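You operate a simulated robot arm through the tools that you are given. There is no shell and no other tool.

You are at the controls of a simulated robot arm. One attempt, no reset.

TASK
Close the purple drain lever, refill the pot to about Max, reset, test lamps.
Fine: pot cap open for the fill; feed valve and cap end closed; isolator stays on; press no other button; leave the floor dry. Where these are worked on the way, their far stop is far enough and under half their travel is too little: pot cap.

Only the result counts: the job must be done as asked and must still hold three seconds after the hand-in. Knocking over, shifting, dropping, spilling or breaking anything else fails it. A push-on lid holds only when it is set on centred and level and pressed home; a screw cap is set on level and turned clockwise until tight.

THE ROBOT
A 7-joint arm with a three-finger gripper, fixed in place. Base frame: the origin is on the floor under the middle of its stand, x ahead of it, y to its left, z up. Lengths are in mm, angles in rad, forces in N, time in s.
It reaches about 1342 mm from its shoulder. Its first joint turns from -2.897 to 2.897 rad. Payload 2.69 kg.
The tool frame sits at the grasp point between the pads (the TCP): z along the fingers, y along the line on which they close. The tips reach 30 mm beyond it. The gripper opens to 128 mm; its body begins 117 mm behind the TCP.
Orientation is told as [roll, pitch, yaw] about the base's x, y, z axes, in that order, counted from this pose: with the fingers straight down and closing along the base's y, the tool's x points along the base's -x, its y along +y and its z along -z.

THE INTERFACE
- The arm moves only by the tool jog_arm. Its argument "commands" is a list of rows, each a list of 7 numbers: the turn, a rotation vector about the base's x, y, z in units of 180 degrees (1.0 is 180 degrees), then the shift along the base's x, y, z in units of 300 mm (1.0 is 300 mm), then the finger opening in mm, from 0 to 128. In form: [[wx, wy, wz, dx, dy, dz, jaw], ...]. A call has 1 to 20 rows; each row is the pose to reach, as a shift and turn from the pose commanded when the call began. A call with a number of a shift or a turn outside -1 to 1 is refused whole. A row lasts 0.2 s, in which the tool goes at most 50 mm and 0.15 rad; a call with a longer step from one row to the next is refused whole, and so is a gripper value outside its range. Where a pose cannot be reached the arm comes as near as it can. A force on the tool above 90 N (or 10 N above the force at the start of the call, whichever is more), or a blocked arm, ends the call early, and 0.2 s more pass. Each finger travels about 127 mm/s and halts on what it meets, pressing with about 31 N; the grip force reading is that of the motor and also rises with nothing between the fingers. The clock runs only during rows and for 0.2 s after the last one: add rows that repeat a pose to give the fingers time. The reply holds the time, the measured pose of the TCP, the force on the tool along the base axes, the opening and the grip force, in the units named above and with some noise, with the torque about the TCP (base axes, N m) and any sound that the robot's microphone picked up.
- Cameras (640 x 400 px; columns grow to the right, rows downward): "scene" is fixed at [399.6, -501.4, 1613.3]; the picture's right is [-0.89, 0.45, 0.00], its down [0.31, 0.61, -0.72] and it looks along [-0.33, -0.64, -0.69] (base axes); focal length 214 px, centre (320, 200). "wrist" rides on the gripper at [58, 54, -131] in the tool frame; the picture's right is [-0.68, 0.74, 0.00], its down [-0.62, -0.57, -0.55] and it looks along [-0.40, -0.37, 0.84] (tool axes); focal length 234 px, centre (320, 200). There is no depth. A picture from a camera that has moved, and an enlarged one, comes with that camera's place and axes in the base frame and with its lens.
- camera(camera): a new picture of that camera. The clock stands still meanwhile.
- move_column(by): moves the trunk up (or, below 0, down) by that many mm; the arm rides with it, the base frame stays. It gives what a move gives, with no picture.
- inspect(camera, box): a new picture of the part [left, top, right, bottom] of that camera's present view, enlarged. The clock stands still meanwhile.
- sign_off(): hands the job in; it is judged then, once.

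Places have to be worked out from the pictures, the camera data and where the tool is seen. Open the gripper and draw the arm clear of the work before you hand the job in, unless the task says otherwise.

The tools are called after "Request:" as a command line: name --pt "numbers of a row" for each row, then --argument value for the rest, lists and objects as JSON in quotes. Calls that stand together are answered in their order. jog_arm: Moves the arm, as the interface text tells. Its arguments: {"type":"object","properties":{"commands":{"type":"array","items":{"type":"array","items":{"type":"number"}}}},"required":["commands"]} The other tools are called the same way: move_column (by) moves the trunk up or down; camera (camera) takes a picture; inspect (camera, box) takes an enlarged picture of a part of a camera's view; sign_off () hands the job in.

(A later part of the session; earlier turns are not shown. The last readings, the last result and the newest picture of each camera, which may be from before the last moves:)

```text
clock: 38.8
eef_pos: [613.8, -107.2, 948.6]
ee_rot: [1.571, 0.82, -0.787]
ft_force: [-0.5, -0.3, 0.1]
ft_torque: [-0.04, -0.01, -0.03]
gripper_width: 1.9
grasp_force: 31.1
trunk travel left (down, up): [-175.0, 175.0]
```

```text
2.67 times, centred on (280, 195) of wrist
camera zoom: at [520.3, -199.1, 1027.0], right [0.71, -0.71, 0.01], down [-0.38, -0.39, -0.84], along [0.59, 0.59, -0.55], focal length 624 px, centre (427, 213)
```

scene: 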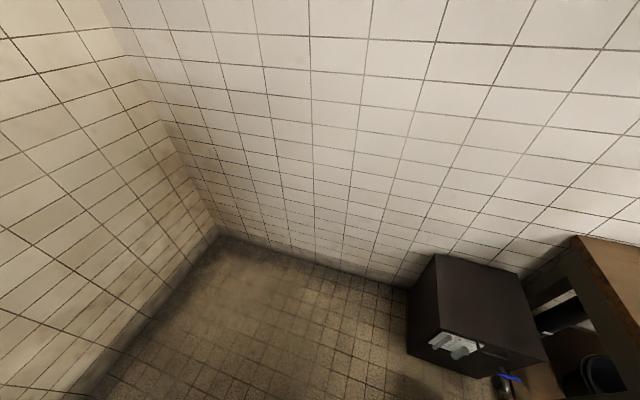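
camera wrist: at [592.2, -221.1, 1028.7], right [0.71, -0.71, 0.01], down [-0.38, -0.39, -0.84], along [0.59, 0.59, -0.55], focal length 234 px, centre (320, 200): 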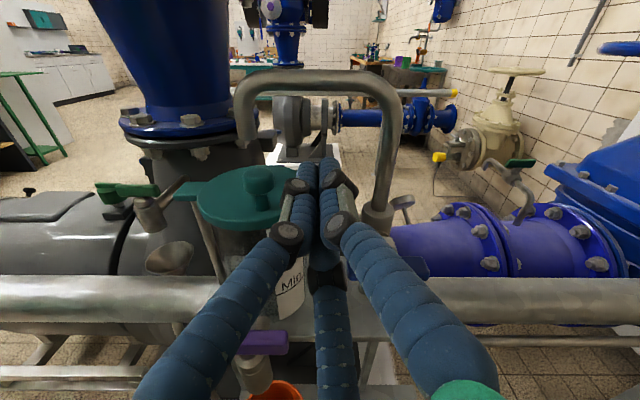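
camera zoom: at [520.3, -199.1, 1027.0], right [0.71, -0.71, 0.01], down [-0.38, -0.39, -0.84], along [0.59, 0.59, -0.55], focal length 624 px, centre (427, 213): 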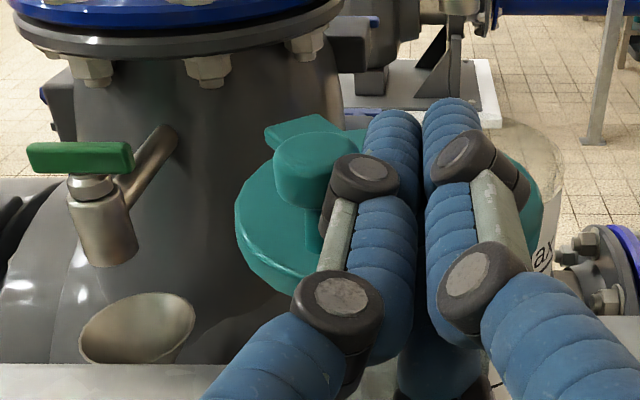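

The pot mouth is partly uncovered now. I'll continue pushing left toward the lid's far stop.

Request:
jog_arm --pt "0 0 0 -0.02 0.02 0 0" --pt "0 0 0 -0.04 0.04 0 0" --pt "0 0 0 -0.06 0.06 0 0" --pt "0 0 0 -0.08 0.08 0 0"

Request:
inspect --camera "wrist" --box '[160, 100, 440, 275]'

```text
clock: 39.8
eef_pos: [590.4, -82.0, 947.9]
ee_rot: [1.571, 0.82, -0.785]
ft_force: [0.6, -0.1, 0.4]
ft_torque: [0.01, -0.01, 0.02]
gripper_width: 2.3
grasp_force: 31.9
trunk travel left (down, up): [-175.0, 175.0]
```

```text
2.29 times, centred on (300, 188) of wrist
camera zoom: at [496.3, -175.2, 1027.1], right [0.71, -0.71, 0.01], down [-0.38, -0.39, -0.84], along [0.59, 0.59, -0.55], focal length 535 px, centre (366, 229)
```

zoom: 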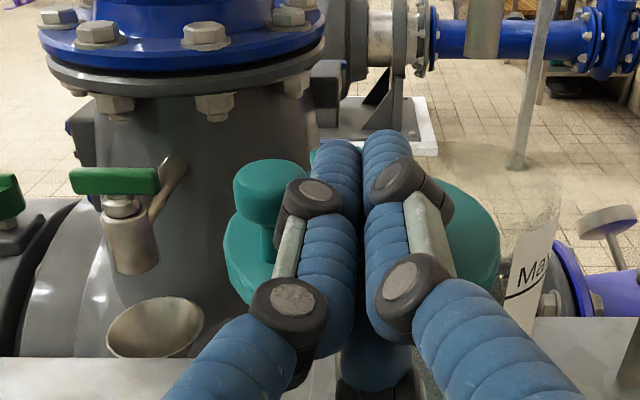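

The lid has rotated about 82° with no resistance. I'll keep going left gently to reach the stop.

Request:
jog_arm --pt "0 0 0 -0.015 0.015 0 0" --pt "0 0 0 -0.03 0.03 0 0" --pt "0 0 0 -0.045 0.045 0 0" --pt "0 0 0 -0.06 0.06 0 0"

Request:
camera --camera "wrist"

```text
clock: 40.8
eef_pos: [572.9, -64.5, 947.4]
ee_rot: [1.571, 0.82, -0.785]
ft_force: [1.1, 0.1, -1.4]
ft_torque: [0.01, 0.01, 0.03]
gripper_width: 2.1
grasp_force: 31.5
trunk travel left (down, up): [-175.0, 175.0]
```

```text
taken
camera wrist: at [478.4, -157.1, 1027.0], right [0.71, -0.71, 0.01], down [-0.38, -0.39, -0.84], along [0.59, 0.59, -0.55], focal length 234 px, centre (320, 200)
```

wrist: 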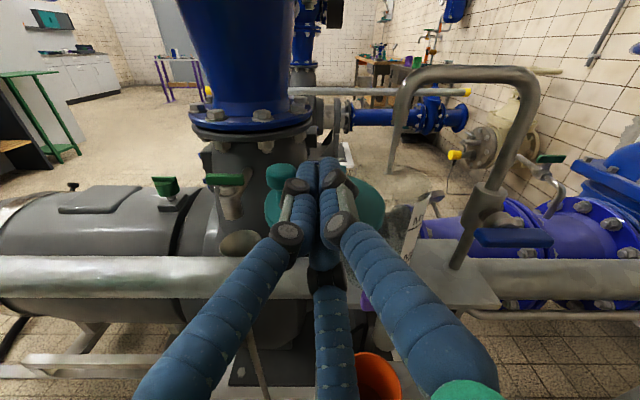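

The lid has swung about 105° and the spout is clear of it. I'll release rightward slightly, rise, and back out to check the open pot.

Request:
jog_arm --pt "0 0 0 0.015 -0.015 0.01 0" --pt "0 0 0 -0.05 -0.08 0.04 0" --pt "0 0 0 -0.12 -0.15 0.06 0" --pt "0 0 0 -0.19 -0.22 0.08 0" --pt "0 0 0 -0.22 -0.31 0.08 0" --pt "0 0 0 -0.2 -0.39 0.08 0" --pt "0 0 0 -0.15 -0.46 0.08 0"

Request:
camera --camera "wrist"

Request:
inspect --camera "wrist" --box '[180, 80, 420, 230]'

```text
clock: 42.4
eef_pos: [527.6, -201.3, 972.0]
ee_rot: [1.57, 0.818, -0.786]
ft_force: [-1.0, -0.1, -0.2]
ft_torque: [0.03, 0.0, 0.02]
gripper_width: 2.4
grasp_force: 31.2
trunk travel left (down, up): [-175.0, 175.0]
```

```text
taken
camera wrist: at [433.5, -294.6, 1051.1], right [0.71, -0.71, 0.01], down [-0.38, -0.39, -0.84], along [0.59, 0.59, -0.55], focal length 234 px, centre (320, 200)
```

wrist: 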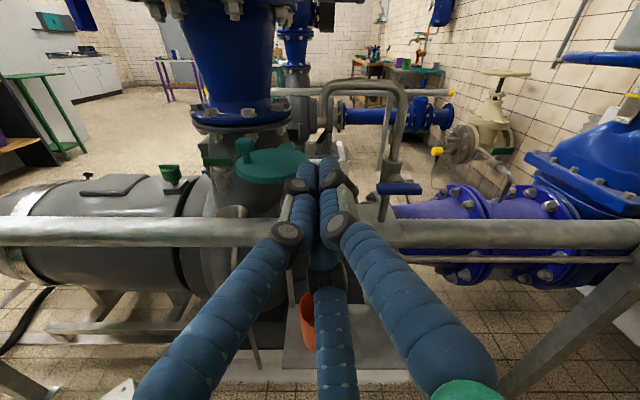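

```text
2.67 times, centred on (300, 155) of wrist
camera zoom: at [433.5, -294.6, 1051.1], right [0.71, -0.71, 0.01], down [-0.38, -0.39, -0.84], along [0.59, 0.59, -0.55], focal length 624 px, centre (373, 320)
```

zoom: 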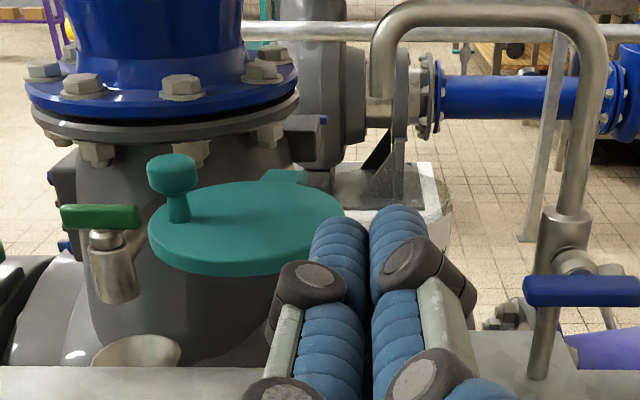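

The lid is fully swung aside and the spout is over the open pot. Next is the feed valve: its blue lever is horizontal (closed) with its hub near r≈625, z≈881. I'll move in front of it for a precise look.

Request:
jog_arm --pt "0 0 0 0.083 -0.051 -0.044 0" --pt "0 0 0 0.165 -0.102 -0.089 0" --pt "0 0 0 0.2475 -0.153 -0.133 0"

Request:
camera --camera "wrist"

Request:
inspect --camera "wrist" --box '[180, 60, 420, 210]'

```text
clock: 43.2
eef_pos: [600.9, -248.7, 931.0]
ee_rot: [1.572, 0.821, -0.786]
ft_force: [0.6, 1.2, 0.0]
ft_torque: [-0.02, 0.0, -0.04]
gripper_width: 2.0
grasp_force: 31.5
trunk travel left (down, up): [-175.0, 175.0]
```

```text
taken
camera wrist: at [507.7, -341.4, 1009.8], right [0.71, -0.71, 0.01], down [-0.38, -0.39, -0.84], along [0.59, 0.59, -0.55], focal length 234 px, centre (320, 200)
```

wrist: 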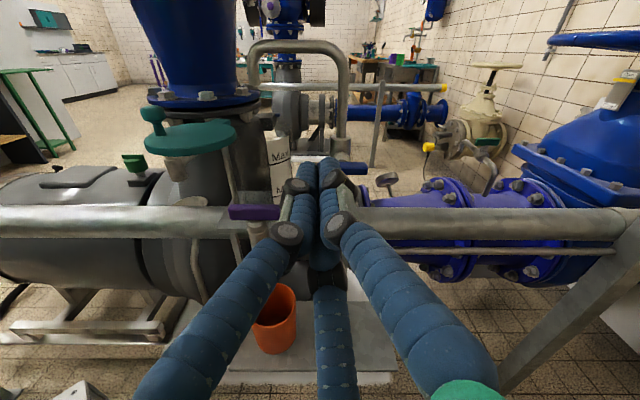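

```text
2.67 times, centred on (300, 135) of wrist
camera zoom: at [507.7, -341.4, 1009.8], right [0.71, -0.71, 0.01], down [-0.38, -0.39, -0.84], along [0.59, 0.59, -0.55], focal length 624 px, centre (373, 373)
```

zoom: 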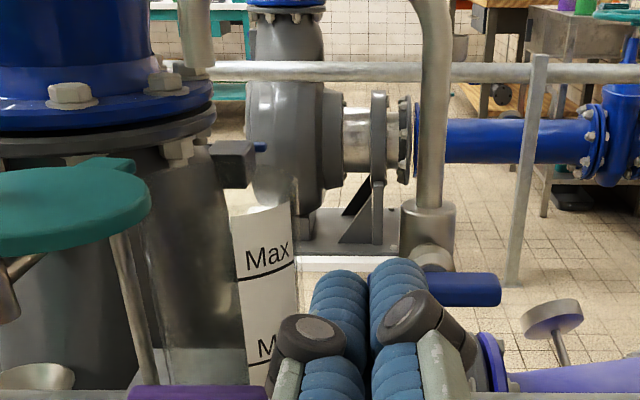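

The blue lever is a symmetric bar from r≈597 to 662, so the hub is at r≈629, z≈881. The Max line is at z≈881 and Min at z≈830. I'll move to just above its left end and look at the current water level.

Request:
jog_arm --pt "0 0 0 0.1 0.091 -0.02 0" --pt "0 0 0 0.2 0.182 -0.043 0" --pt "0 0 0 0.299 0.281 -0.043 0"

Request:
camera --camera "wrist"

Request:
inspect --camera "wrist" --box '[180, 120, 420, 270]'

```text
clock: 44.0
eef_pos: [689.8, -164.6, 918.9]
ee_rot: [1.571, 0.819, -0.786]
ft_force: [-0.4, 0.4, 0.5]
ft_torque: [0.02, -0.04, 0.0]
gripper_width: 2.2
grasp_force: 31.6
trunk travel left (down, up): [-175.0, 175.0]
```

```text
taken
camera wrist: at [597.3, -257.0, 997.2], right [0.71, -0.71, 0.01], down [-0.38, -0.39, -0.84], along [0.59, 0.59, -0.55], focal length 234 px, centre (320, 200)
```

wrist: 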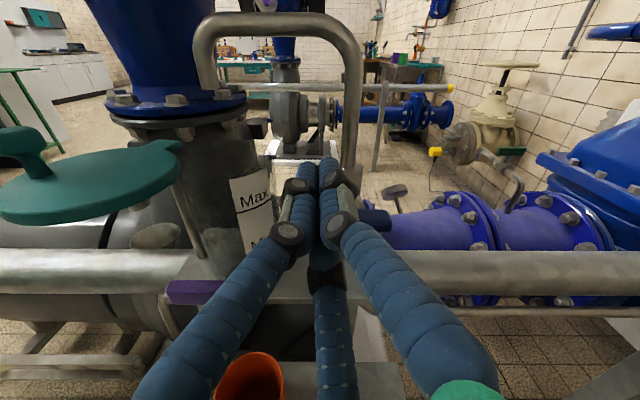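

```text
2.67 times, centred on (300, 195) of wrist
camera zoom: at [597.3, -257.0, 997.2], right [0.71, -0.71, 0.01], down [-0.38, -0.39, -0.84], along [0.59, 0.59, -0.55], focal length 624 px, centre (373, 213)
```

zoom: 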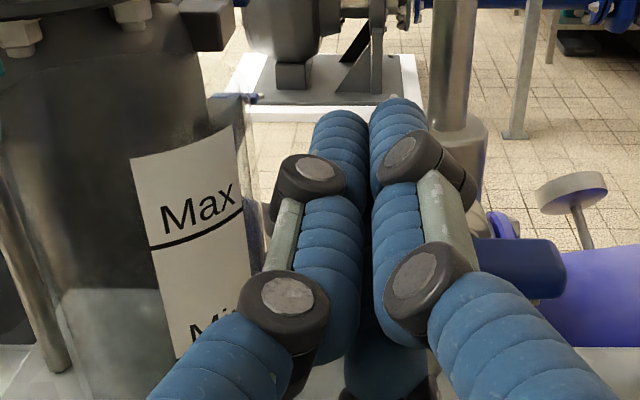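

The Max line is visible left of my fingers, and I'm above the left end of the blue lever. I'll press that end down a little to test the opening direction.

Request:
jog_arm --pt "0 0 0 0.001 -0.001 -0.037 0" --pt "0 0 0 -0.005 0.005 -0.055 0" --pt "0 0 0 -0.0094 0.0094 -0.07 0"

Request:
inspect --camera "wrist" --box '[180, 120, 420, 270]'

```text
clock: 44.8
eef_pos: [687.1, -161.0, 898.1]
ee_rot: [1.571, 0.821, -0.785]
ft_force: [0.0, -0.3, -0.4]
ft_torque: [-0.01, 0.01, 0.0]
gripper_width: 2.1
grasp_force: 30.7
trunk travel left (down, up): [-175.0, 175.0]
```

```text
2.67 times, centred on (300, 195) of wrist
camera zoom: at [594.4, -253.9, 976.9], right [0.71, -0.71, 0.01], down [-0.38, -0.39, -0.84], along [0.59, 0.59, -0.55], focal length 624 px, centre (373, 213)
```

zoom: 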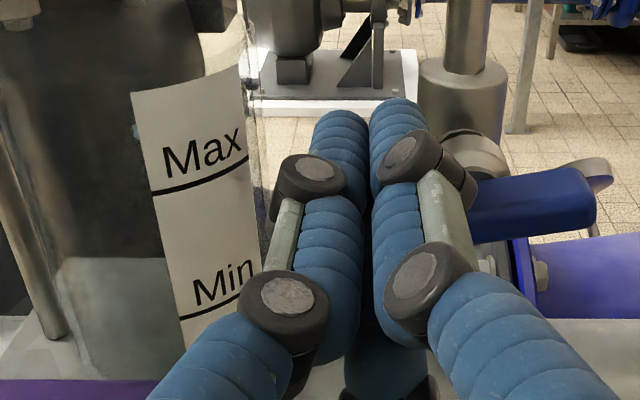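

The lever is turning the right way, with its right end rising, and there is almost no force. I'll continue pushing the left end down further.

Request:
jog_arm --pt "0 0 0 0.0 0.0 -0.035 0" --pt "0 0 0 0.008 -0.008 -0.068 0"

Request:
inspect --camera "wrist" --box '[180, 80, 420, 230]'

Request:
camera --camera "wrist"

```text
clock: 45.4
eef_pos: [689.9, -164.0, 878.2]
ee_rot: [1.571, 0.819, -0.786]
ft_force: [-0.3, -0.5, -0.3]
ft_torque: [0.0, -0.02, -0.03]
gripper_width: 2.1
grasp_force: 31.7
trunk travel left (down, up): [-175.0, 175.0]
```

```text
2.67 times, centred on (300, 155) of wrist
camera zoom: at [596.8, -256.7, 956.9], right [0.71, -0.71, 0.01], down [-0.38, -0.39, -0.84], along [0.59, 0.59, -0.55], focal length 624 px, centre (373, 320)
```

zoom: 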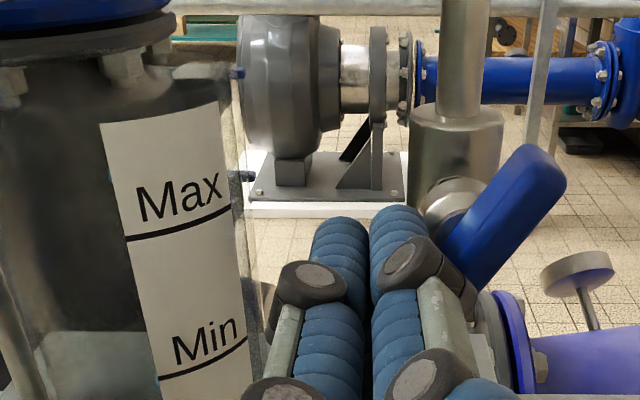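

```text
taken
camera wrist: at [596.8, -256.7, 956.9], right [0.71, -0.71, 0.01], down [-0.38, -0.39, -0.84], along [0.59, 0.59, -0.55], focal length 234 px, centre (320, 200)
```

wrist: 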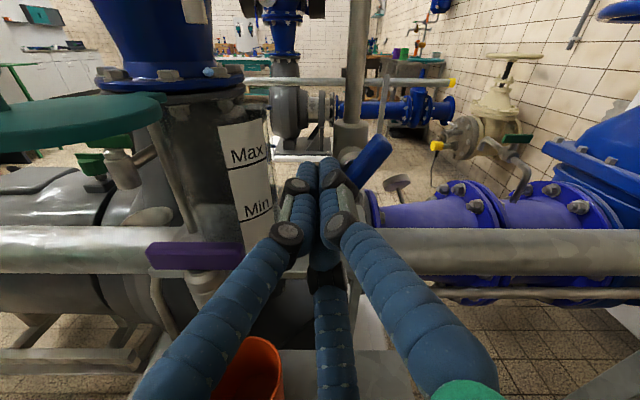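

The lever is at roughly 55° and I see no stream yet. I'll push it further toward vertical.

Request:
jog_arm --pt "0 0 0 0.003 -0.003 -0.03 0" --pt "0 0 0 0.004 -0.004 -0.055 0" --pt "0 0 0 0.006 -0.006 -0.088 0"

Request:
camera --camera "wrist"

Request:
inspect --camera "wrist" --box '[150, 60, 390, 210]'

```text
clock: 46.2
eef_pos: [692.0, -165.6, 851.3]
ee_rot: [1.572, 0.821, -0.786]
ft_force: [0.1, 0.5, 1.1]
ft_torque: [-0.04, -0.01, 0.0]
gripper_width: 2.2
grasp_force: 31.6
trunk travel left (down, up): [-175.0, 175.0]
```

```text
taken
camera wrist: at [598.9, -258.2, 929.8], right [0.71, -0.71, 0.01], down [-0.38, -0.39, -0.84], along [0.59, 0.59, -0.55], focal length 234 px, centre (320, 200)
```

wrist: 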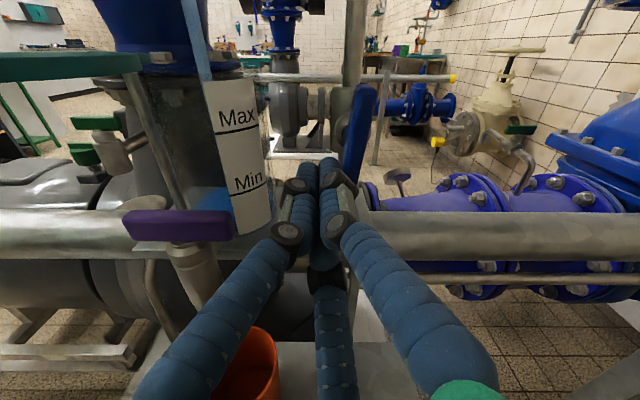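

```text
2.67 times, centred on (270, 135) of wrist
camera zoom: at [598.9, -258.2, 929.8], right [0.71, -0.71, 0.01], down [-0.38, -0.39, -0.84], along [0.59, 0.59, -0.55], focal length 624 px, centre (453, 373)
```

zoom: 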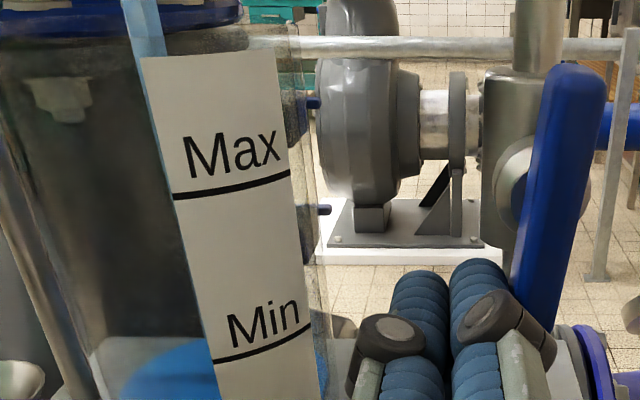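

Water is now streaming from the spout and blue water shows at the bottom of the pot. I'll move up beside the lever's upper end, ready to close it, and check the level.

Request:
jog_arm --pt "0 0 0 -0.019 0.019 0.147 0"

Request:
camera --camera "wrist"

Request:
inspect --camera "wrist" --box '[150, 120, 390, 270]'

```text
clock: 46.6
eef_pos: [685.7, -157.8, 895.1]
ee_rot: [1.57, 0.822, -0.786]
ft_force: [-0.1, -0.6, -0.7]
ft_torque: [0.08, -0.04, 0.05]
gripper_width: 2.0
grasp_force: 31.4
trunk travel left (down, up): [-175.0, 175.0]
```

```text
taken
camera wrist: at [593.0, -252.1, 973.2], right [0.71, -0.71, 0.01], down [-0.39, -0.39, -0.84], along [0.59, 0.59, -0.55], focal length 234 px, centre (320, 200)
```

wrist: 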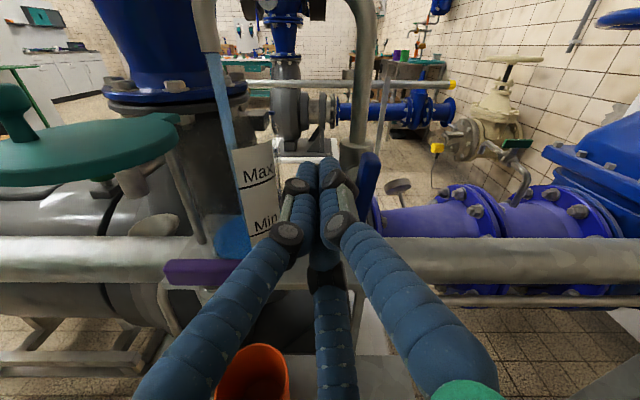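

```text
2.67 times, centred on (270, 195) of wrist
camera zoom: at [593.0, -252.1, 973.2], right [0.71, -0.71, 0.01], down [-0.39, -0.39, -0.84], along [0.59, 0.59, -0.55], focal length 624 px, centre (453, 213)
```

zoom: 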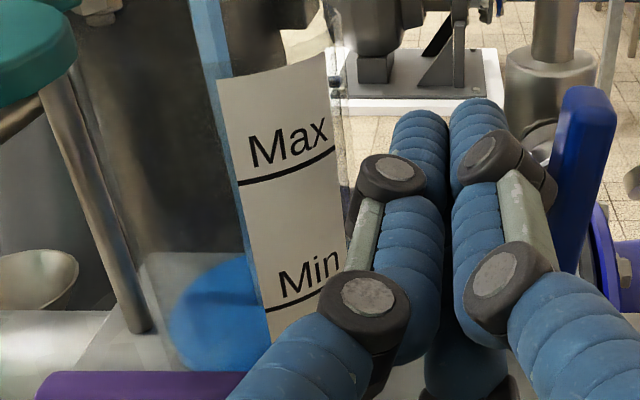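

The water surface is still near the bottom (z≈790–795), so the fill is slow, roughly 10 mm/s. I'm in closing position and will wait 3 s before checking again.

Request:
jog_arm --pt "0 0 0 0 0 0 0" --pt "0 0 0 0 0 0 0" --pt "0 0 0 0 0 0 0" --pt "0 0 0 0 0 0 0" --pt "0 0 0 0 0 0 0" --pt "0 0 0 0 0 0 0" --pt "0 0 0 0 0 0 0" --pt "0 0 0 0 0 0 0" --pt "0 0 0 0 0 0 0" --pt "0 0 0 0 0 0 0" --pt "0 0 0 0 0 0 0" --pt "0 0 0 0 0 0 0" --pt "0 0 0 0 0 0 0" --pt "0 0 0 0 0 0 0"

Request:
inspect --camera "wrist" --box '[150, 120, 390, 270]'

```text
clock: 49.6
eef_pos: [686.9, -159.0, 896.6]
ee_rot: [1.57, 0.821, -0.785]
ft_force: [0.2, 0.5, -1.2]
ft_torque: [0.01, 0.0, -0.03]
gripper_width: 2.2
grasp_force: 31.4
trunk travel left (down, up): [-175.0, 175.0]
```

```text
2.67 times, centred on (270, 195) of wrist
camera zoom: at [592.7, -252.0, 974.2], right [0.71, -0.71, 0.01], down [-0.38, -0.39, -0.84], along [0.59, 0.59, -0.55], focal length 624 px, centre (453, 213)
```

zoom: 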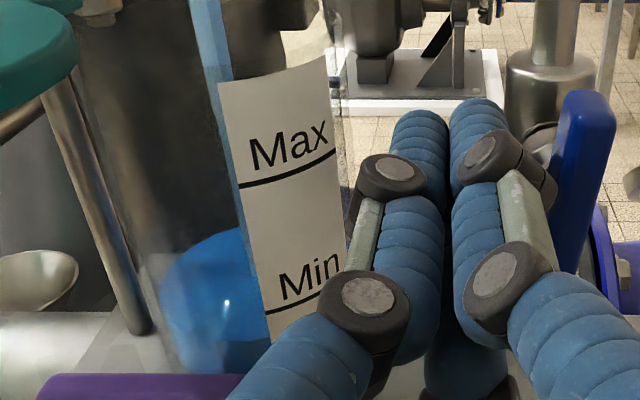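

The level rose from about 791 to 810 in 3 s, or roughly 6 mm/s. Reaching Max (z≈881) needs about 11 s more, so I'll wait 4 s and re-measure.

Request:
jog_arm --pt "0 0 0 0 0 0 0" --pt "0 0 0 0 0 0 0" --pt "0 0 0 0 0 0 0" --pt "0 0 0 0 0 0 0" --pt "0 0 0 0 0 0 0" --pt "0 0 0 0 0 0 0" --pt "0 0 0 0 0 0 0" --pt "0 0 0 0 0 0 0" --pt "0 0 0 0 0 0 0" --pt "0 0 0 0 0 0 0" --pt "0 0 0 0 0 0 0" --pt "0 0 0 0 0 0 0" --pt "0 0 0 0 0 0 0" --pt "0 0 0 0 0 0 0" --pt "0 0 0 0 0 0 0" --pt "0 0 0 0 0 0 0" --pt "0 0 0 0 0 0 0" --pt "0 0 0 0 0 0 0" --pt "0 0 0 0 0 0 0"

Request:
inspect --camera "wrist" --box '[150, 120, 390, 270]'

```text
clock: 53.6
eef_pos: [686.2, -159.4, 895.3]
ee_rot: [1.572, 0.82, -0.786]
ft_force: [0.2, 0.1, 0.0]
ft_torque: [-0.01, -0.01, -0.01]
gripper_width: 2.2
grasp_force: 31.4
trunk travel left (down, up): [-175.0, 175.0]
```

```text
2.67 times, centred on (270, 195) of wrist
camera zoom: at [592.7, -252.0, 974.2], right [0.71, -0.71, 0.01], down [-0.38, -0.39, -0.84], along [0.59, 0.59, -0.55], focal length 624 px, centre (453, 213)
```

zoom: 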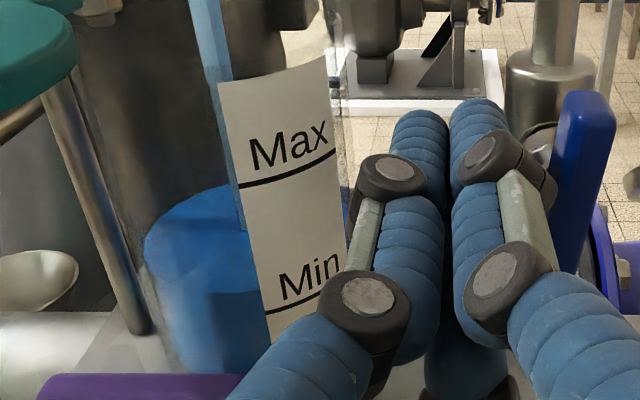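

The surface is at about z≈833, just above Min, which confirms 6 mm/s. I'll wait about 4.2 s more, expecting about 859.

Request:
jog_arm --pt "0 0 0 0 0 0 0" --pt "0 0 0 0 0 0 0" --pt "0 0 0 0 0 0 0" --pt "0 0 0 0 0 0 0" --pt "0 0 0 0 0 0 0" --pt "0 0 0 0 0 0 0" --pt "0 0 0 0 0 0 0" --pt "0 0 0 0 0 0 0" --pt "0 0 0 0 0 0 0" --pt "0 0 0 0 0 0 0" --pt "0 0 0 0 0 0 0" --pt "0 0 0 0 0 0 0" --pt "0 0 0 0 0 0 0" --pt "0 0 0 0 0 0 0" --pt "0 0 0 0 0 0 0" --pt "0 0 0 0 0 0 0" --pt "0 0 0 0 0 0 0" --pt "0 0 0 0 0 0 0" --pt "0 0 0 0 0 0 0" --pt "0 0 0 0 0 0 0"

Request:
inspect --camera "wrist" --box '[150, 120, 390, 270]'

```text
clock: 57.8
eef_pos: [686.7, -160.3, 896.0]
ee_rot: [1.571, 0.821, -0.786]
ft_force: [-0.5, 0.8, 0.2]
ft_torque: [0.01, -0.01, 0.0]
gripper_width: 1.9
grasp_force: 31.2
trunk travel left (down, up): [-175.0, 175.0]
```

```text
2.67 times, centred on (270, 195) of wrist
camera zoom: at [592.7, -252.0, 974.2], right [0.71, -0.71, 0.01], down [-0.38, -0.39, -0.84], along [0.59, 0.59, -0.55], focal length 624 px, centre (453, 213)
```

zoom: 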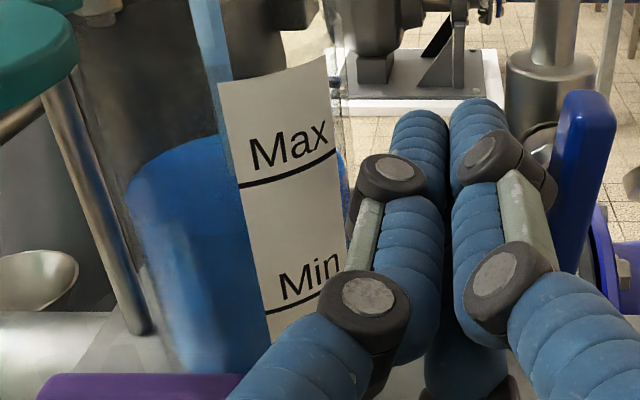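

The level is about z≈857, rising at 5.7 mm/s, with 24 mm to go. I'll wait about 3.4 s and check before closing.

Request:
jog_arm --pt "0 0 0 0 0 0 0" --pt "0 0 0 0 0 0 0" --pt "0 0 0 0 0 0 0" --pt "0 0 0 0 0 0 0" --pt "0 0 0 0 0 0 0" --pt "0 0 0 0 0 0 0" --pt "0 0 0 0 0 0 0" --pt "0 0 0 0 0 0 0" --pt "0 0 0 0 0 0 0" --pt "0 0 0 0 0 0 0" --pt "0 0 0 0 0 0 0" --pt "0 0 0 0 0 0 0" --pt "0 0 0 0 0 0 0" --pt "0 0 0 0 0 0 0" --pt "0 0 0 0 0 0 0" --pt "0 0 0 0 0 0 0"

Request:
inspect --camera "wrist" --box '[150, 80, 390, 230]'

```text
clock: 61.2
eef_pos: [686.6, -159.5, 894.3]
ee_rot: [1.572, 0.821, -0.785]
ft_force: [-0.7, -0.5, -1.0]
ft_torque: [0.01, -0.02, 0.02]
gripper_width: 2.2
grasp_force: 31.2
trunk travel left (down, up): [-175.0, 175.0]
```

```text
2.67 times, centred on (270, 155) of wrist
camera zoom: at [592.7, -252.0, 974.2], right [0.71, -0.71, 0.01], down [-0.38, -0.39, -0.84], along [0.59, 0.59, -0.55], focal length 624 px, centre (453, 320)
```

zoom: 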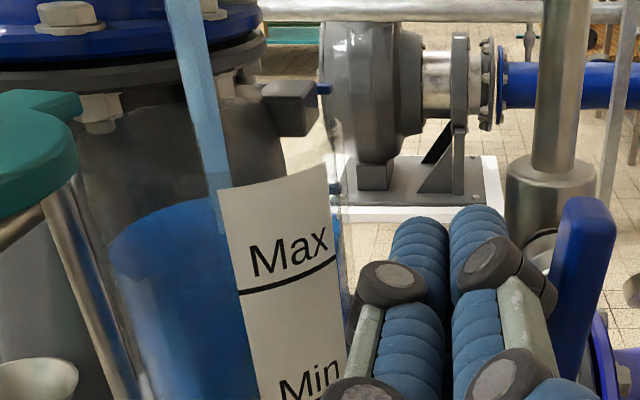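

The level is about z≈877 and the valve still needs a moment to shut, so I'll close now. I'll sweep the lever's upper end right and then down along its arc.

Request:
jog_arm --pt "0 0 0 0.0212 -0.0212 0.0153 0" --pt "0 0 0 0.0519 -0.0519 0.072 0" --pt "0 0 0 0.0778 -0.0778 0.0773 0" --pt "0 0 0 0.1014 -0.1014 0.0643 0" --pt "0 0 0 0.119 -0.119 0.041 0" --pt "0 0 0 0.1202 -0.1202 0.0287 0" --pt "0 0 0 0.1202 -0.1202 0.02 0"

Request:
camera --camera "wrist"

Request:
inspect --camera "wrist" --box '[120, 80, 360, 230]'

```text
clock: 62.8
eef_pos: [722.7, -196.5, 903.2]
ee_rot: [1.572, 0.818, -0.786]
ft_force: [0.8, -0.6, 8.3]
ft_torque: [0.04, -0.04, -0.12]
gripper_width: 2.3
grasp_force: 31.1
trunk travel left (down, up): [-175.0, 175.0]
```

```text
taken
camera wrist: at [629.3, -289.0, 981.6], right [0.71, -0.71, 0.01], down [-0.38, -0.39, -0.84], along [0.6, 0.59, -0.55], focal length 234 px, centre (320, 200)
```

wrist: 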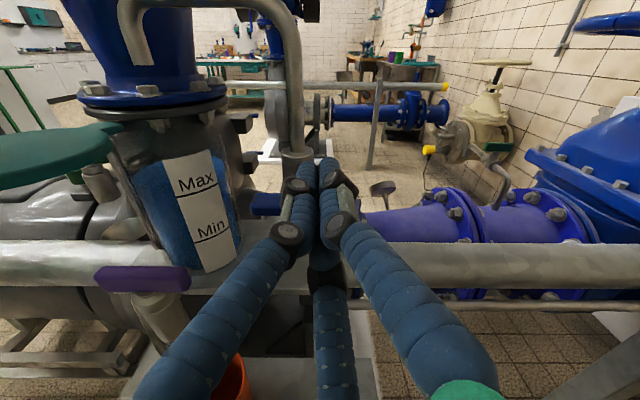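

```text
2.67 times, centred on (240, 155) of wrist
camera zoom: at [629.3, -289.0, 981.6], right [0.71, -0.71, 0.01], down [-0.38, -0.39, -0.84], along [0.6, 0.59, -0.55], focal length 624 px, centre (533, 320)
```

zoom: 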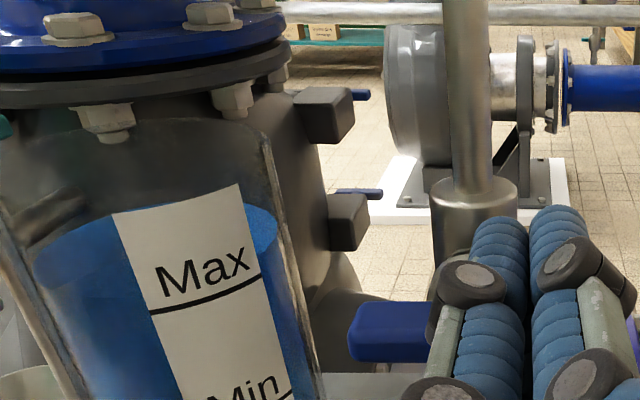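

The stream has stopped and the lever is horizontal again. I'll zoom in on the water line against the Max mark.

Request:
inspect --camera "wrist" --box '[120, 130, 250, 210]'

Request:
inspect --camera "wrist" --box '[220, 150, 360, 240]'

```text
4.92 times, centred on (185, 170) of wrist
camera zoom: at [629.3, -289.0, 981.6], right [0.71, -0.71, 0.01], down [-0.38, -0.39, -0.84], along [0.6, 0.59, -0.55], focal length 1153 px, centre (985, 348)
```

zoom: 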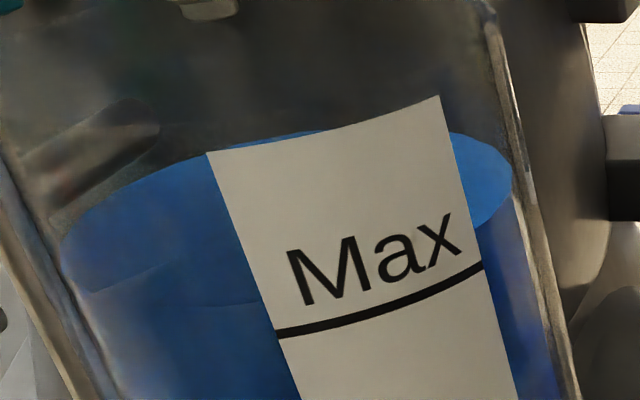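

```text
4.44 times, centred on (290, 195) of wrist
camera zoom: at [629.3, -289.0, 981.6], right [0.71, -0.71, 0.01], down [-0.38, -0.39, -0.84], along [0.6, 0.59, -0.55], focal length 1041 px, centre (453, 222)
```

zoom: 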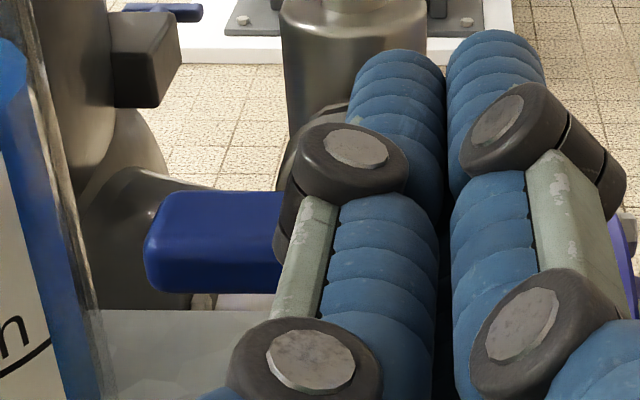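

The valve is shut. My careful fit puts the water at z≈884 against Max≈880–881, but with some uncertainty. I'll press the lever 2 mm more to confirm it is on its stop, then back out to view the level edge-on.

Request:
jog_arm --pt "0 0 0 0 0 -0.005 0" --pt "0 0 0 0 0 -0.009 0"

```text
clock: 63.4
eef_pos: [723.5, -197.2, 903.3]
ee_rot: [1.576, 0.816, -0.783]
ft_force: [0.4, 2.6, 34.9]
ft_torque: [0.2, -0.26, 0.16]
gripper_width: 2.1
grasp_force: 31.0
trunk travel left (down, up): [-175.0, 175.0]
```

Force rose to 35 N with no movement, so the feed lever is firmly on its closed stop. I'll lift off, back out, and lower the camera to about the Max height for an edge-on look at the level.

Request:
jog_arm --pt "0 0 0 0 0 0.033 0" --pt "0 0 0 -0.083 -0.083 0.033 0" --pt "0 0 0 -0.166 -0.166 0.033 0" --pt "0 0 0 -0.249 -0.249 0.033 0" --pt "0 0 0 -0.332 -0.332 0.033 0" --pt "0 0 0 -0.372 -0.292 -0.08 0" --pt "0 0 0 -0.412 -0.252 -0.2 0" --pt "0 0 0 -0.452 -0.212 -0.313 0"

Request:
camera --camera "wrist"

Request:
inspect --camera "wrist" --box '[180, 0, 360, 112]'

```text
clock: 65.2
eef_pos: [587.1, -259.9, 805.4]
ee_rot: [1.571, 0.818, -0.785]
ft_force: [0.3, -0.8, 0.7]
ft_torque: [-0.06, 0.06, 0.03]
gripper_width: 2.1
grasp_force: 31.4
trunk travel left (down, up): [-175.0, 175.0]
```

```text
taken
camera wrist: at [493.4, -351.8, 883.9], right [0.71, -0.71, 0.01], down [-0.38, -0.39, -0.84], along [0.59, 0.59, -0.55], focal length 234 px, centre (320, 200)
```

wrist: 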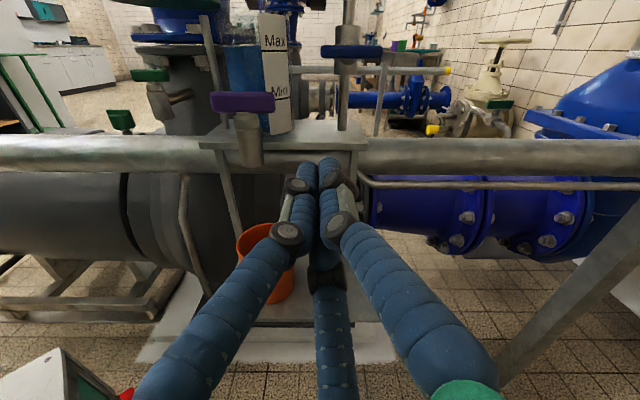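

```text
3.56 times, centred on (270, 56) of wrist
camera zoom: at [493.4, -351.8, 883.9], right [0.71, -0.71, 0.01], down [-0.38, -0.39, -0.84], along [0.59, 0.59, -0.55], focal length 833 px, centre (498, 712)
```

zoom: 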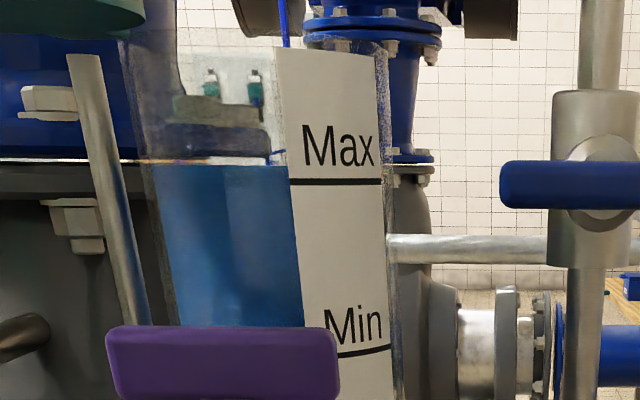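

Edge-on, the surface sits about 4–5 mm above the Max line. I'd rather trim that with a brief, controlled crack of the drain into the cup. I'll approach the right half of the purple lever with the tips and nudge it slightly.

Request:
jog_arm --pt "0 0 0 -0.009 0.1 0.062 0" --pt "0 0 0 -0.017 0.199 0.122 0" --pt "0 0 0 0.03 0.246 0.122 0" --pt "0 0 0 0.077 0.2936 0.122 0" --pt "0 0 0 0.09 0.306 0.122 0" --pt "0 0 0 0.103 0.319 0.122 0" --pt "0 0 0 0.115 0.331 0.122 0"

Request:
inspect --camera "wrist" --box '[180, 80, 420, 230]'

```text
clock: 66.8
eef_pos: [622.3, -159.5, 843.1]
ee_rot: [1.572, 0.819, -0.785]
ft_force: [0.2, 0.1, -0.1]
ft_torque: [-0.02, -0.03, -0.03]
gripper_width: 2.0
grasp_force: 31.6
trunk travel left (down, up): [-175.0, 175.0]
```

```text
2.67 times, centred on (300, 155) of wrist
camera zoom: at [528.4, -252.5, 921.1], right [0.71, -0.71, 0.01], down [-0.38, -0.39, -0.84], along [0.59, 0.59, -0.55], focal length 624 px, centre (373, 320)
```

zoom: 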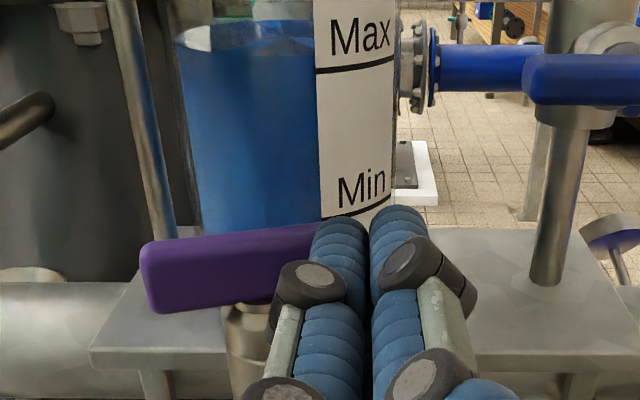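

The lever is rotating counter-clockwise, about 20–25° so far. I'll advance slowly to about 50°.

Request:
jog_arm --pt "0 0 0 0.01 0.01 0 0" --pt "0 0 0 0.019 0.019 0 0"

Request:
inspect --camera "wrist" --box '[160, 80, 400, 230]'

```text
clock: 67.4
eef_pos: [627.2, -153.9, 841.8]
ee_rot: [1.572, 0.821, -0.785]
ft_force: [0.7, -0.6, -0.1]
ft_torque: [-0.03, -0.03, 0.0]
gripper_width: 2.1
grasp_force: 31.0
trunk travel left (down, up): [-175.0, 175.0]
```

```text
2.67 times, centred on (280, 155) of wrist
camera zoom: at [534.0, -246.9, 920.6], right [0.71, -0.71, 0.01], down [-0.38, -0.39, -0.84], along [0.59, 0.59, -0.55], focal length 624 px, centre (427, 320)
```

zoom: 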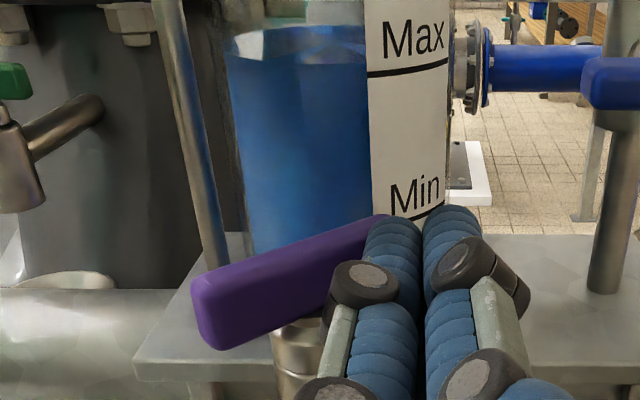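

The lever is at roughly 40° and the level is unchanged. I'll advance a further ~6 mm and check.

Request:
jog_arm --pt "0 0 0 0.009 0.009 0 0" --pt "0 0 0 0.016 0.016 0 0"

Request:
inspect --camera "wrist" --box '[160, 80, 400, 230]'

Request:
inspect --camera "wrist" --box '[140, 180, 340, 305]'

```text
clock: 68.0
eef_pos: [631.8, -148.5, 841.8]
ee_rot: [1.571, 0.822, -0.787]
ft_force: [-0.1, 0.5, -0.8]
ft_torque: [-0.02, 0.01, -0.01]
gripper_width: 2.1
grasp_force: 31.5
trunk travel left (down, up): [-175.0, 175.0]
```

```text
2.67 times, centred on (280, 155) of wrist
camera zoom: at [539.0, -242.0, 920.6], right [0.71, -0.71, 0.01], down [-0.38, -0.39, -0.84], along [0.59, 0.59, -0.55], focal length 624 px, centre (427, 320)
```

zoom: 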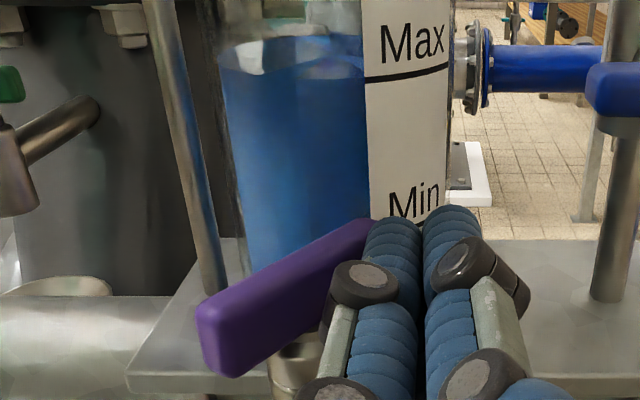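

```text
3.20 times, centred on (240, 242) of wrist
camera zoom: at [539.0, -242.0, 920.6], right [0.71, -0.71, 0.01], down [-0.38, -0.39, -0.84], along [0.59, 0.59, -0.55], focal length 749 px, centre (576, 64)
```

zoom: 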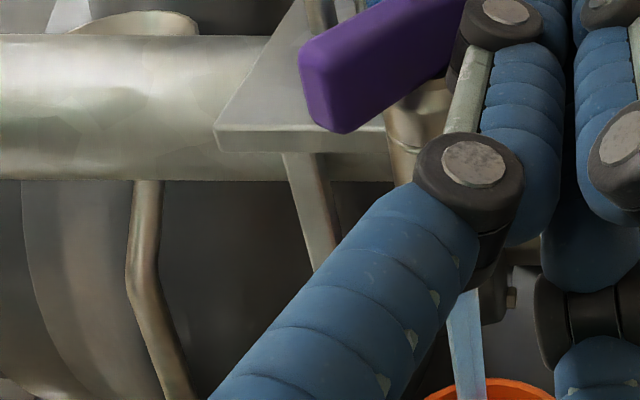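

A thin stream is already falling into the orange cup and the level has dropped about 3 mm. I'll close the lever right away by retracting and pushing its front half left and forward to the stop.

Request:
jog_arm --pt "0 0 0 -0.1108 -0.0589 0 0" --pt "0 0 0 -0.1461 -0.0283 0 0" --pt "0 0 0 -0.1673 0.0024 0 0" --pt "0 0 0 -0.1791 0.0424 0 0" --pt "0 0 0 -0.1791 0.066 0 0" --pt "0 0 0 -0.1697 0.0754 0 0"

Request:
camera --camera "wrist"

Request:
inspect --camera "wrist" --box '[200, 60, 440, 210]'

```text
clock: 69.4
eef_pos: [581.6, -126.3, 841.8]
ee_rot: [1.57, 0.819, -0.785]
ft_force: [0.4, 0.2, 0.4]
ft_torque: [0.0, 0.04, 0.02]
gripper_width: 2.1
grasp_force: 31.3
trunk travel left (down, up): [-175.0, 175.0]
```

```text
taken
camera wrist: at [488.0, -219.3, 920.2], right [0.71, -0.71, 0.01], down [-0.38, -0.39, -0.84], along [0.59, 0.59, -0.55], focal length 234 px, centre (320, 200)
```

wrist: 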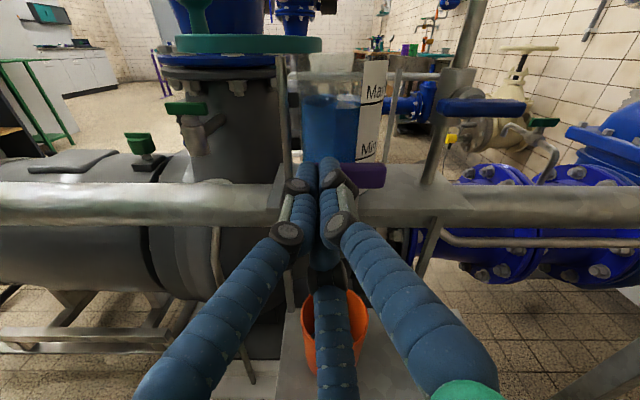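

```text
2.67 times, centred on (320, 135) of wrist
camera zoom: at [488.0, -219.3, 920.2], right [0.71, -0.71, 0.01], down [-0.38, -0.39, -0.84], along [0.59, 0.59, -0.55], focal length 624 px, centre (320, 373)
```

zoom: 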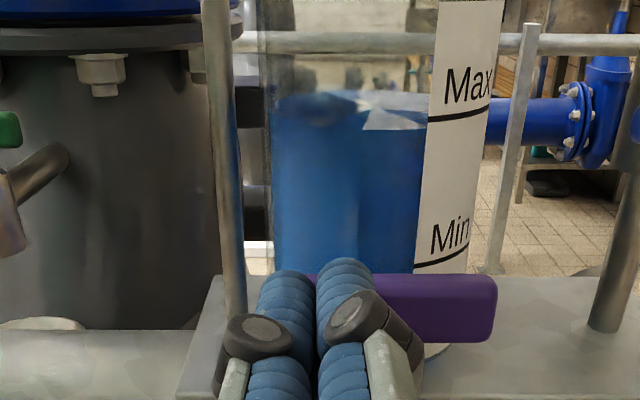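

The level is now about z≈876, a few mm below Max. First I'll press the drain lever onto its stop to make sure it's shut.

Request:
jog_arm --pt "0 0 0 0.005 0.005 0 0" --pt "0 0 0 0.01 0.01 0 0"

Request:
inspect --camera "wrist" --box '[240, 60, 440, 185]'

```text
clock: 70.0
eef_pos: [582.2, -127.1, 840.3]
ee_rot: [1.573, 0.822, -0.787]
ft_force: [-50.7, -44.7, -7.0]
ft_torque: [-0.92, -0.05, -0.01]
gripper_width: 6.1
grasp_force: 31.1
trunk travel left (down, up): [-175.0, 175.0]
```

```text
3.20 times, centred on (340, 122) of wrist
camera zoom: at [488.3, -218.6, 920.1], right [0.71, -0.71, 0.01], down [-0.38, -0.39, -0.84], along [0.6, 0.59, -0.55], focal length 749 px, centre (256, 448)
```

zoom: 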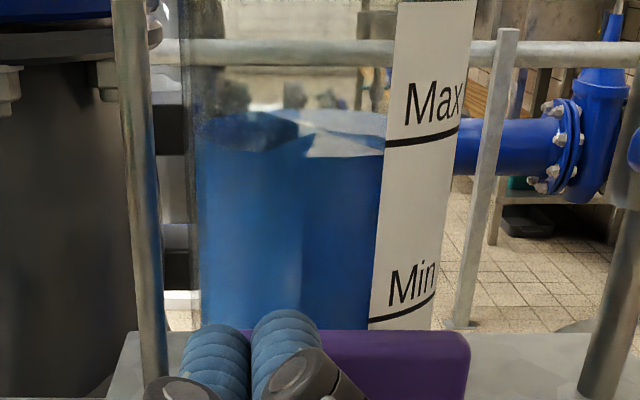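

The drain is firmly on its stop (67 N), and the level is now about 4 mm below Max. I'll give one short burst from the feed to top up, first moving above the left end of the blue lever as before.

Request:
jog_arm --pt "0 0 0 -0.066 -0.066 0 0" --pt "0 0 0 -0.132 -0.132 0 0" --pt "0 0 0 -0.05 -0.214 0.081 0" --pt "0 0 0 0.031 -0.296 0.162 0" --pt "0 0 0 0.113 -0.377 0.243 0" --pt "0 0 0 0.193 -0.297 0.243 0" --pt "0 0 0 0.273 -0.217 0.243 0" --pt "0 0 0 0.3534 -0.1366 0.243 0"

Request:
inspect --camera "wrist" --box '[150, 80, 390, 230]'

```text
clock: 71.8
eef_pos: [690.2, -164.1, 914.4]
ee_rot: [1.569, 0.819, -0.785]
ft_force: [0.7, 0.5, -1.2]
ft_torque: [0.0, -0.01, -0.04]
gripper_width: 2.2
grasp_force: 31.7
trunk travel left (down, up): [-175.0, 175.0]
```

```text
2.67 times, centred on (270, 155) of wrist
camera zoom: at [596.6, -258.0, 993.1], right [0.71, -0.71, 0.01], down [-0.38, -0.39, -0.84], along [0.59, 0.59, -0.55], focal length 624 px, centre (453, 320)
```

zoom: 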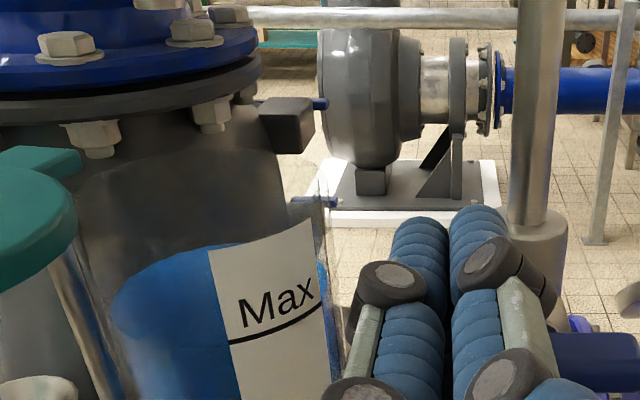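

The level is stable at about 876, so the drain holds. I'll now run one combined short opening and closing sweep of the feed lever, about 1 s of flow, to add roughly 4 mm.

Request:
jog_arm --pt "0 0 0 0 0 -0.0267 0" --pt "0 0 0 -0.0106 0.0106 -0.0567 0" --pt "0 0 0 -0.0115 0.0115 -0.0917 0" --pt "0 0 0 -0.0031 0.0031 -0.1243 0" --pt "0 0 0 -0.0024 0.0024 -0.15 0" --pt "0 0 0 -0.0153 0.0153 -0.0333 0" --pt "0 0 0 0.0177 -0.0177 0.03 0" --pt "0 0 0 0.0412 -0.0412 0.02 0" --pt "0 0 0 0.0625 -0.0625 0.012 0" --pt "0 0 0 0.086 -0.086 -0.001 0" --pt "0 0 0 0.1037 -0.1037 -0.0243 0" --pt "0 0 0 0.1049 -0.1049 -0.04 0" --pt "0 0 0 0.1049 -0.1049 -0.05 0"

Request:
camera --camera "wrist"

Request:
inspect --camera "wrist" --box '[120, 130, 250, 210]'

```text
clock: 74.6
eef_pos: [721.4, -197.7, 902.2]
ee_rot: [1.575, 0.817, -0.782]
ft_force: [-1.3, 3.8, 25.2]
ft_torque: [0.23, -0.21, 0.28]
gripper_width: 1.9
grasp_force: 31.3
trunk travel left (down, up): [-175.0, 175.0]
```

```text
taken
camera wrist: at [627.9, -290.0, 981.1], right [0.71, -0.71, 0.01], down [-0.38, -0.39, -0.84], along [0.6, 0.59, -0.55], focal length 234 px, centre (320, 200)
```

wrist: 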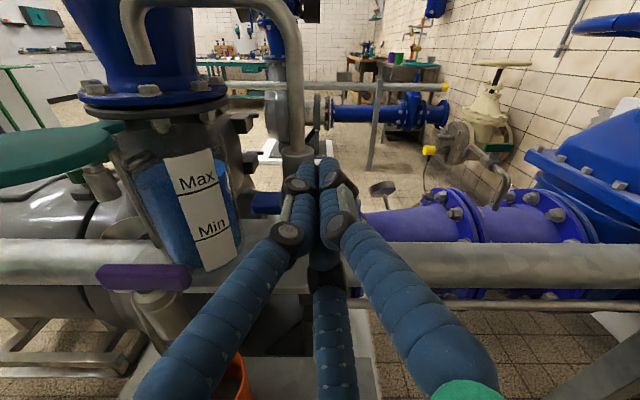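

```text
4.92 times, centred on (185, 170) of wrist
camera zoom: at [627.9, -290.0, 981.1], right [0.71, -0.71, 0.01], down [-0.38, -0.39, -0.84], along [0.6, 0.59, -0.55], focal length 1153 px, centre (985, 348)
```

zoom: 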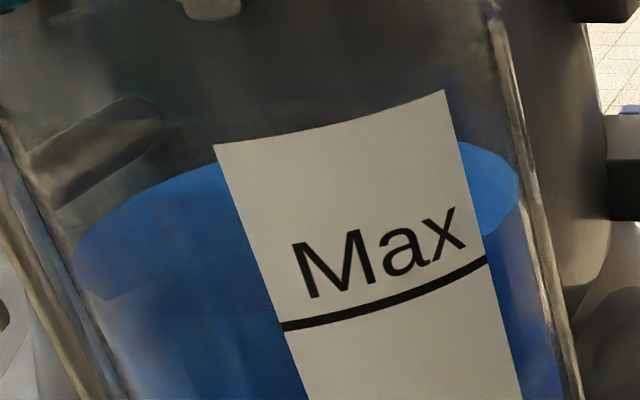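

The level is now about z≈880.5, essentially on the Max line, and the feed lever is pressed on its closed stop (25 N). I'll lift off, back out and move left to see the swung lid before closing it.

Request:
jog_arm --pt "0 0 0 0 0 0.04 0" --pt "0 0 0 -0.1 -0.1 0.06 0" --pt "0 0 0 -0.2 -0.2 0.1 0" --pt "0 0 0 -0.3 -0.3 0.14 0" --pt "0 0 0 -0.4 -0.25 0.18 0" --pt "0 0 0 -0.5 -0.15 0.18 0" --pt "0 0 0 -0.6 -0.05 0.18 0" --pt "0 0 0 -0.7 0.05 0.18 0"

Request:
camera --camera "wrist"

Request:
inspect --camera "wrist" --box '[200, 80, 440, 230]'

```text
clock: 76.4
eef_pos: [512.5, -180.3, 952.5]
ee_rot: [1.571, 0.82, -0.785]
ft_force: [0.3, -0.9, -0.7]
ft_torque: [0.01, 0.01, 0.03]
gripper_width: 1.9
grasp_force: 30.9
trunk travel left (down, up): [-175.0, 175.0]
```

```text
taken
camera wrist: at [418.0, -273.1, 1032.2], right [0.71, -0.71, 0.01], down [-0.38, -0.39, -0.84], along [0.59, 0.59, -0.55], focal length 234 px, centre (320, 200)
```

wrist: 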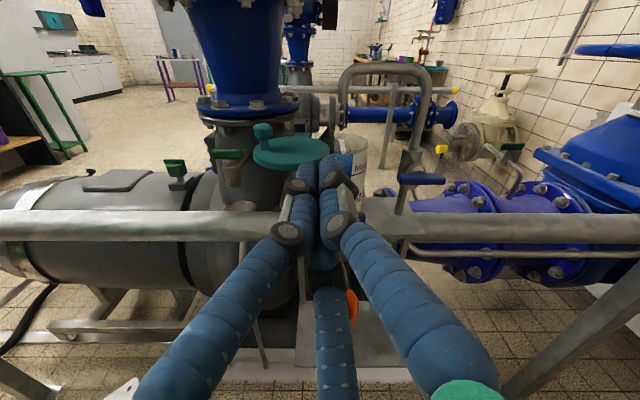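

```text
2.67 times, centred on (320, 155) of wrist
camera zoom: at [418.0, -273.1, 1032.2], right [0.71, -0.71, 0.01], down [-0.38, -0.39, -0.84], along [0.59, 0.59, -0.55], focal length 624 px, centre (320, 320)
```

zoom: 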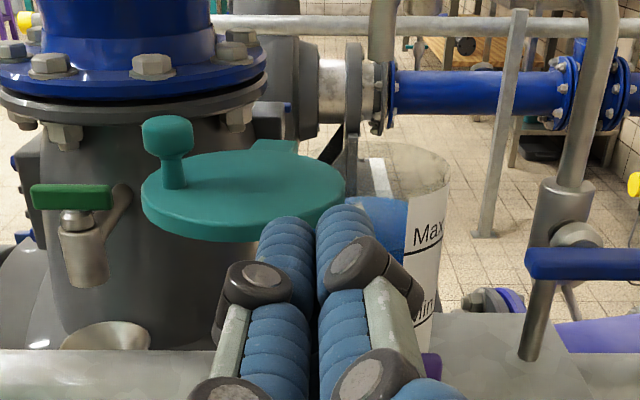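

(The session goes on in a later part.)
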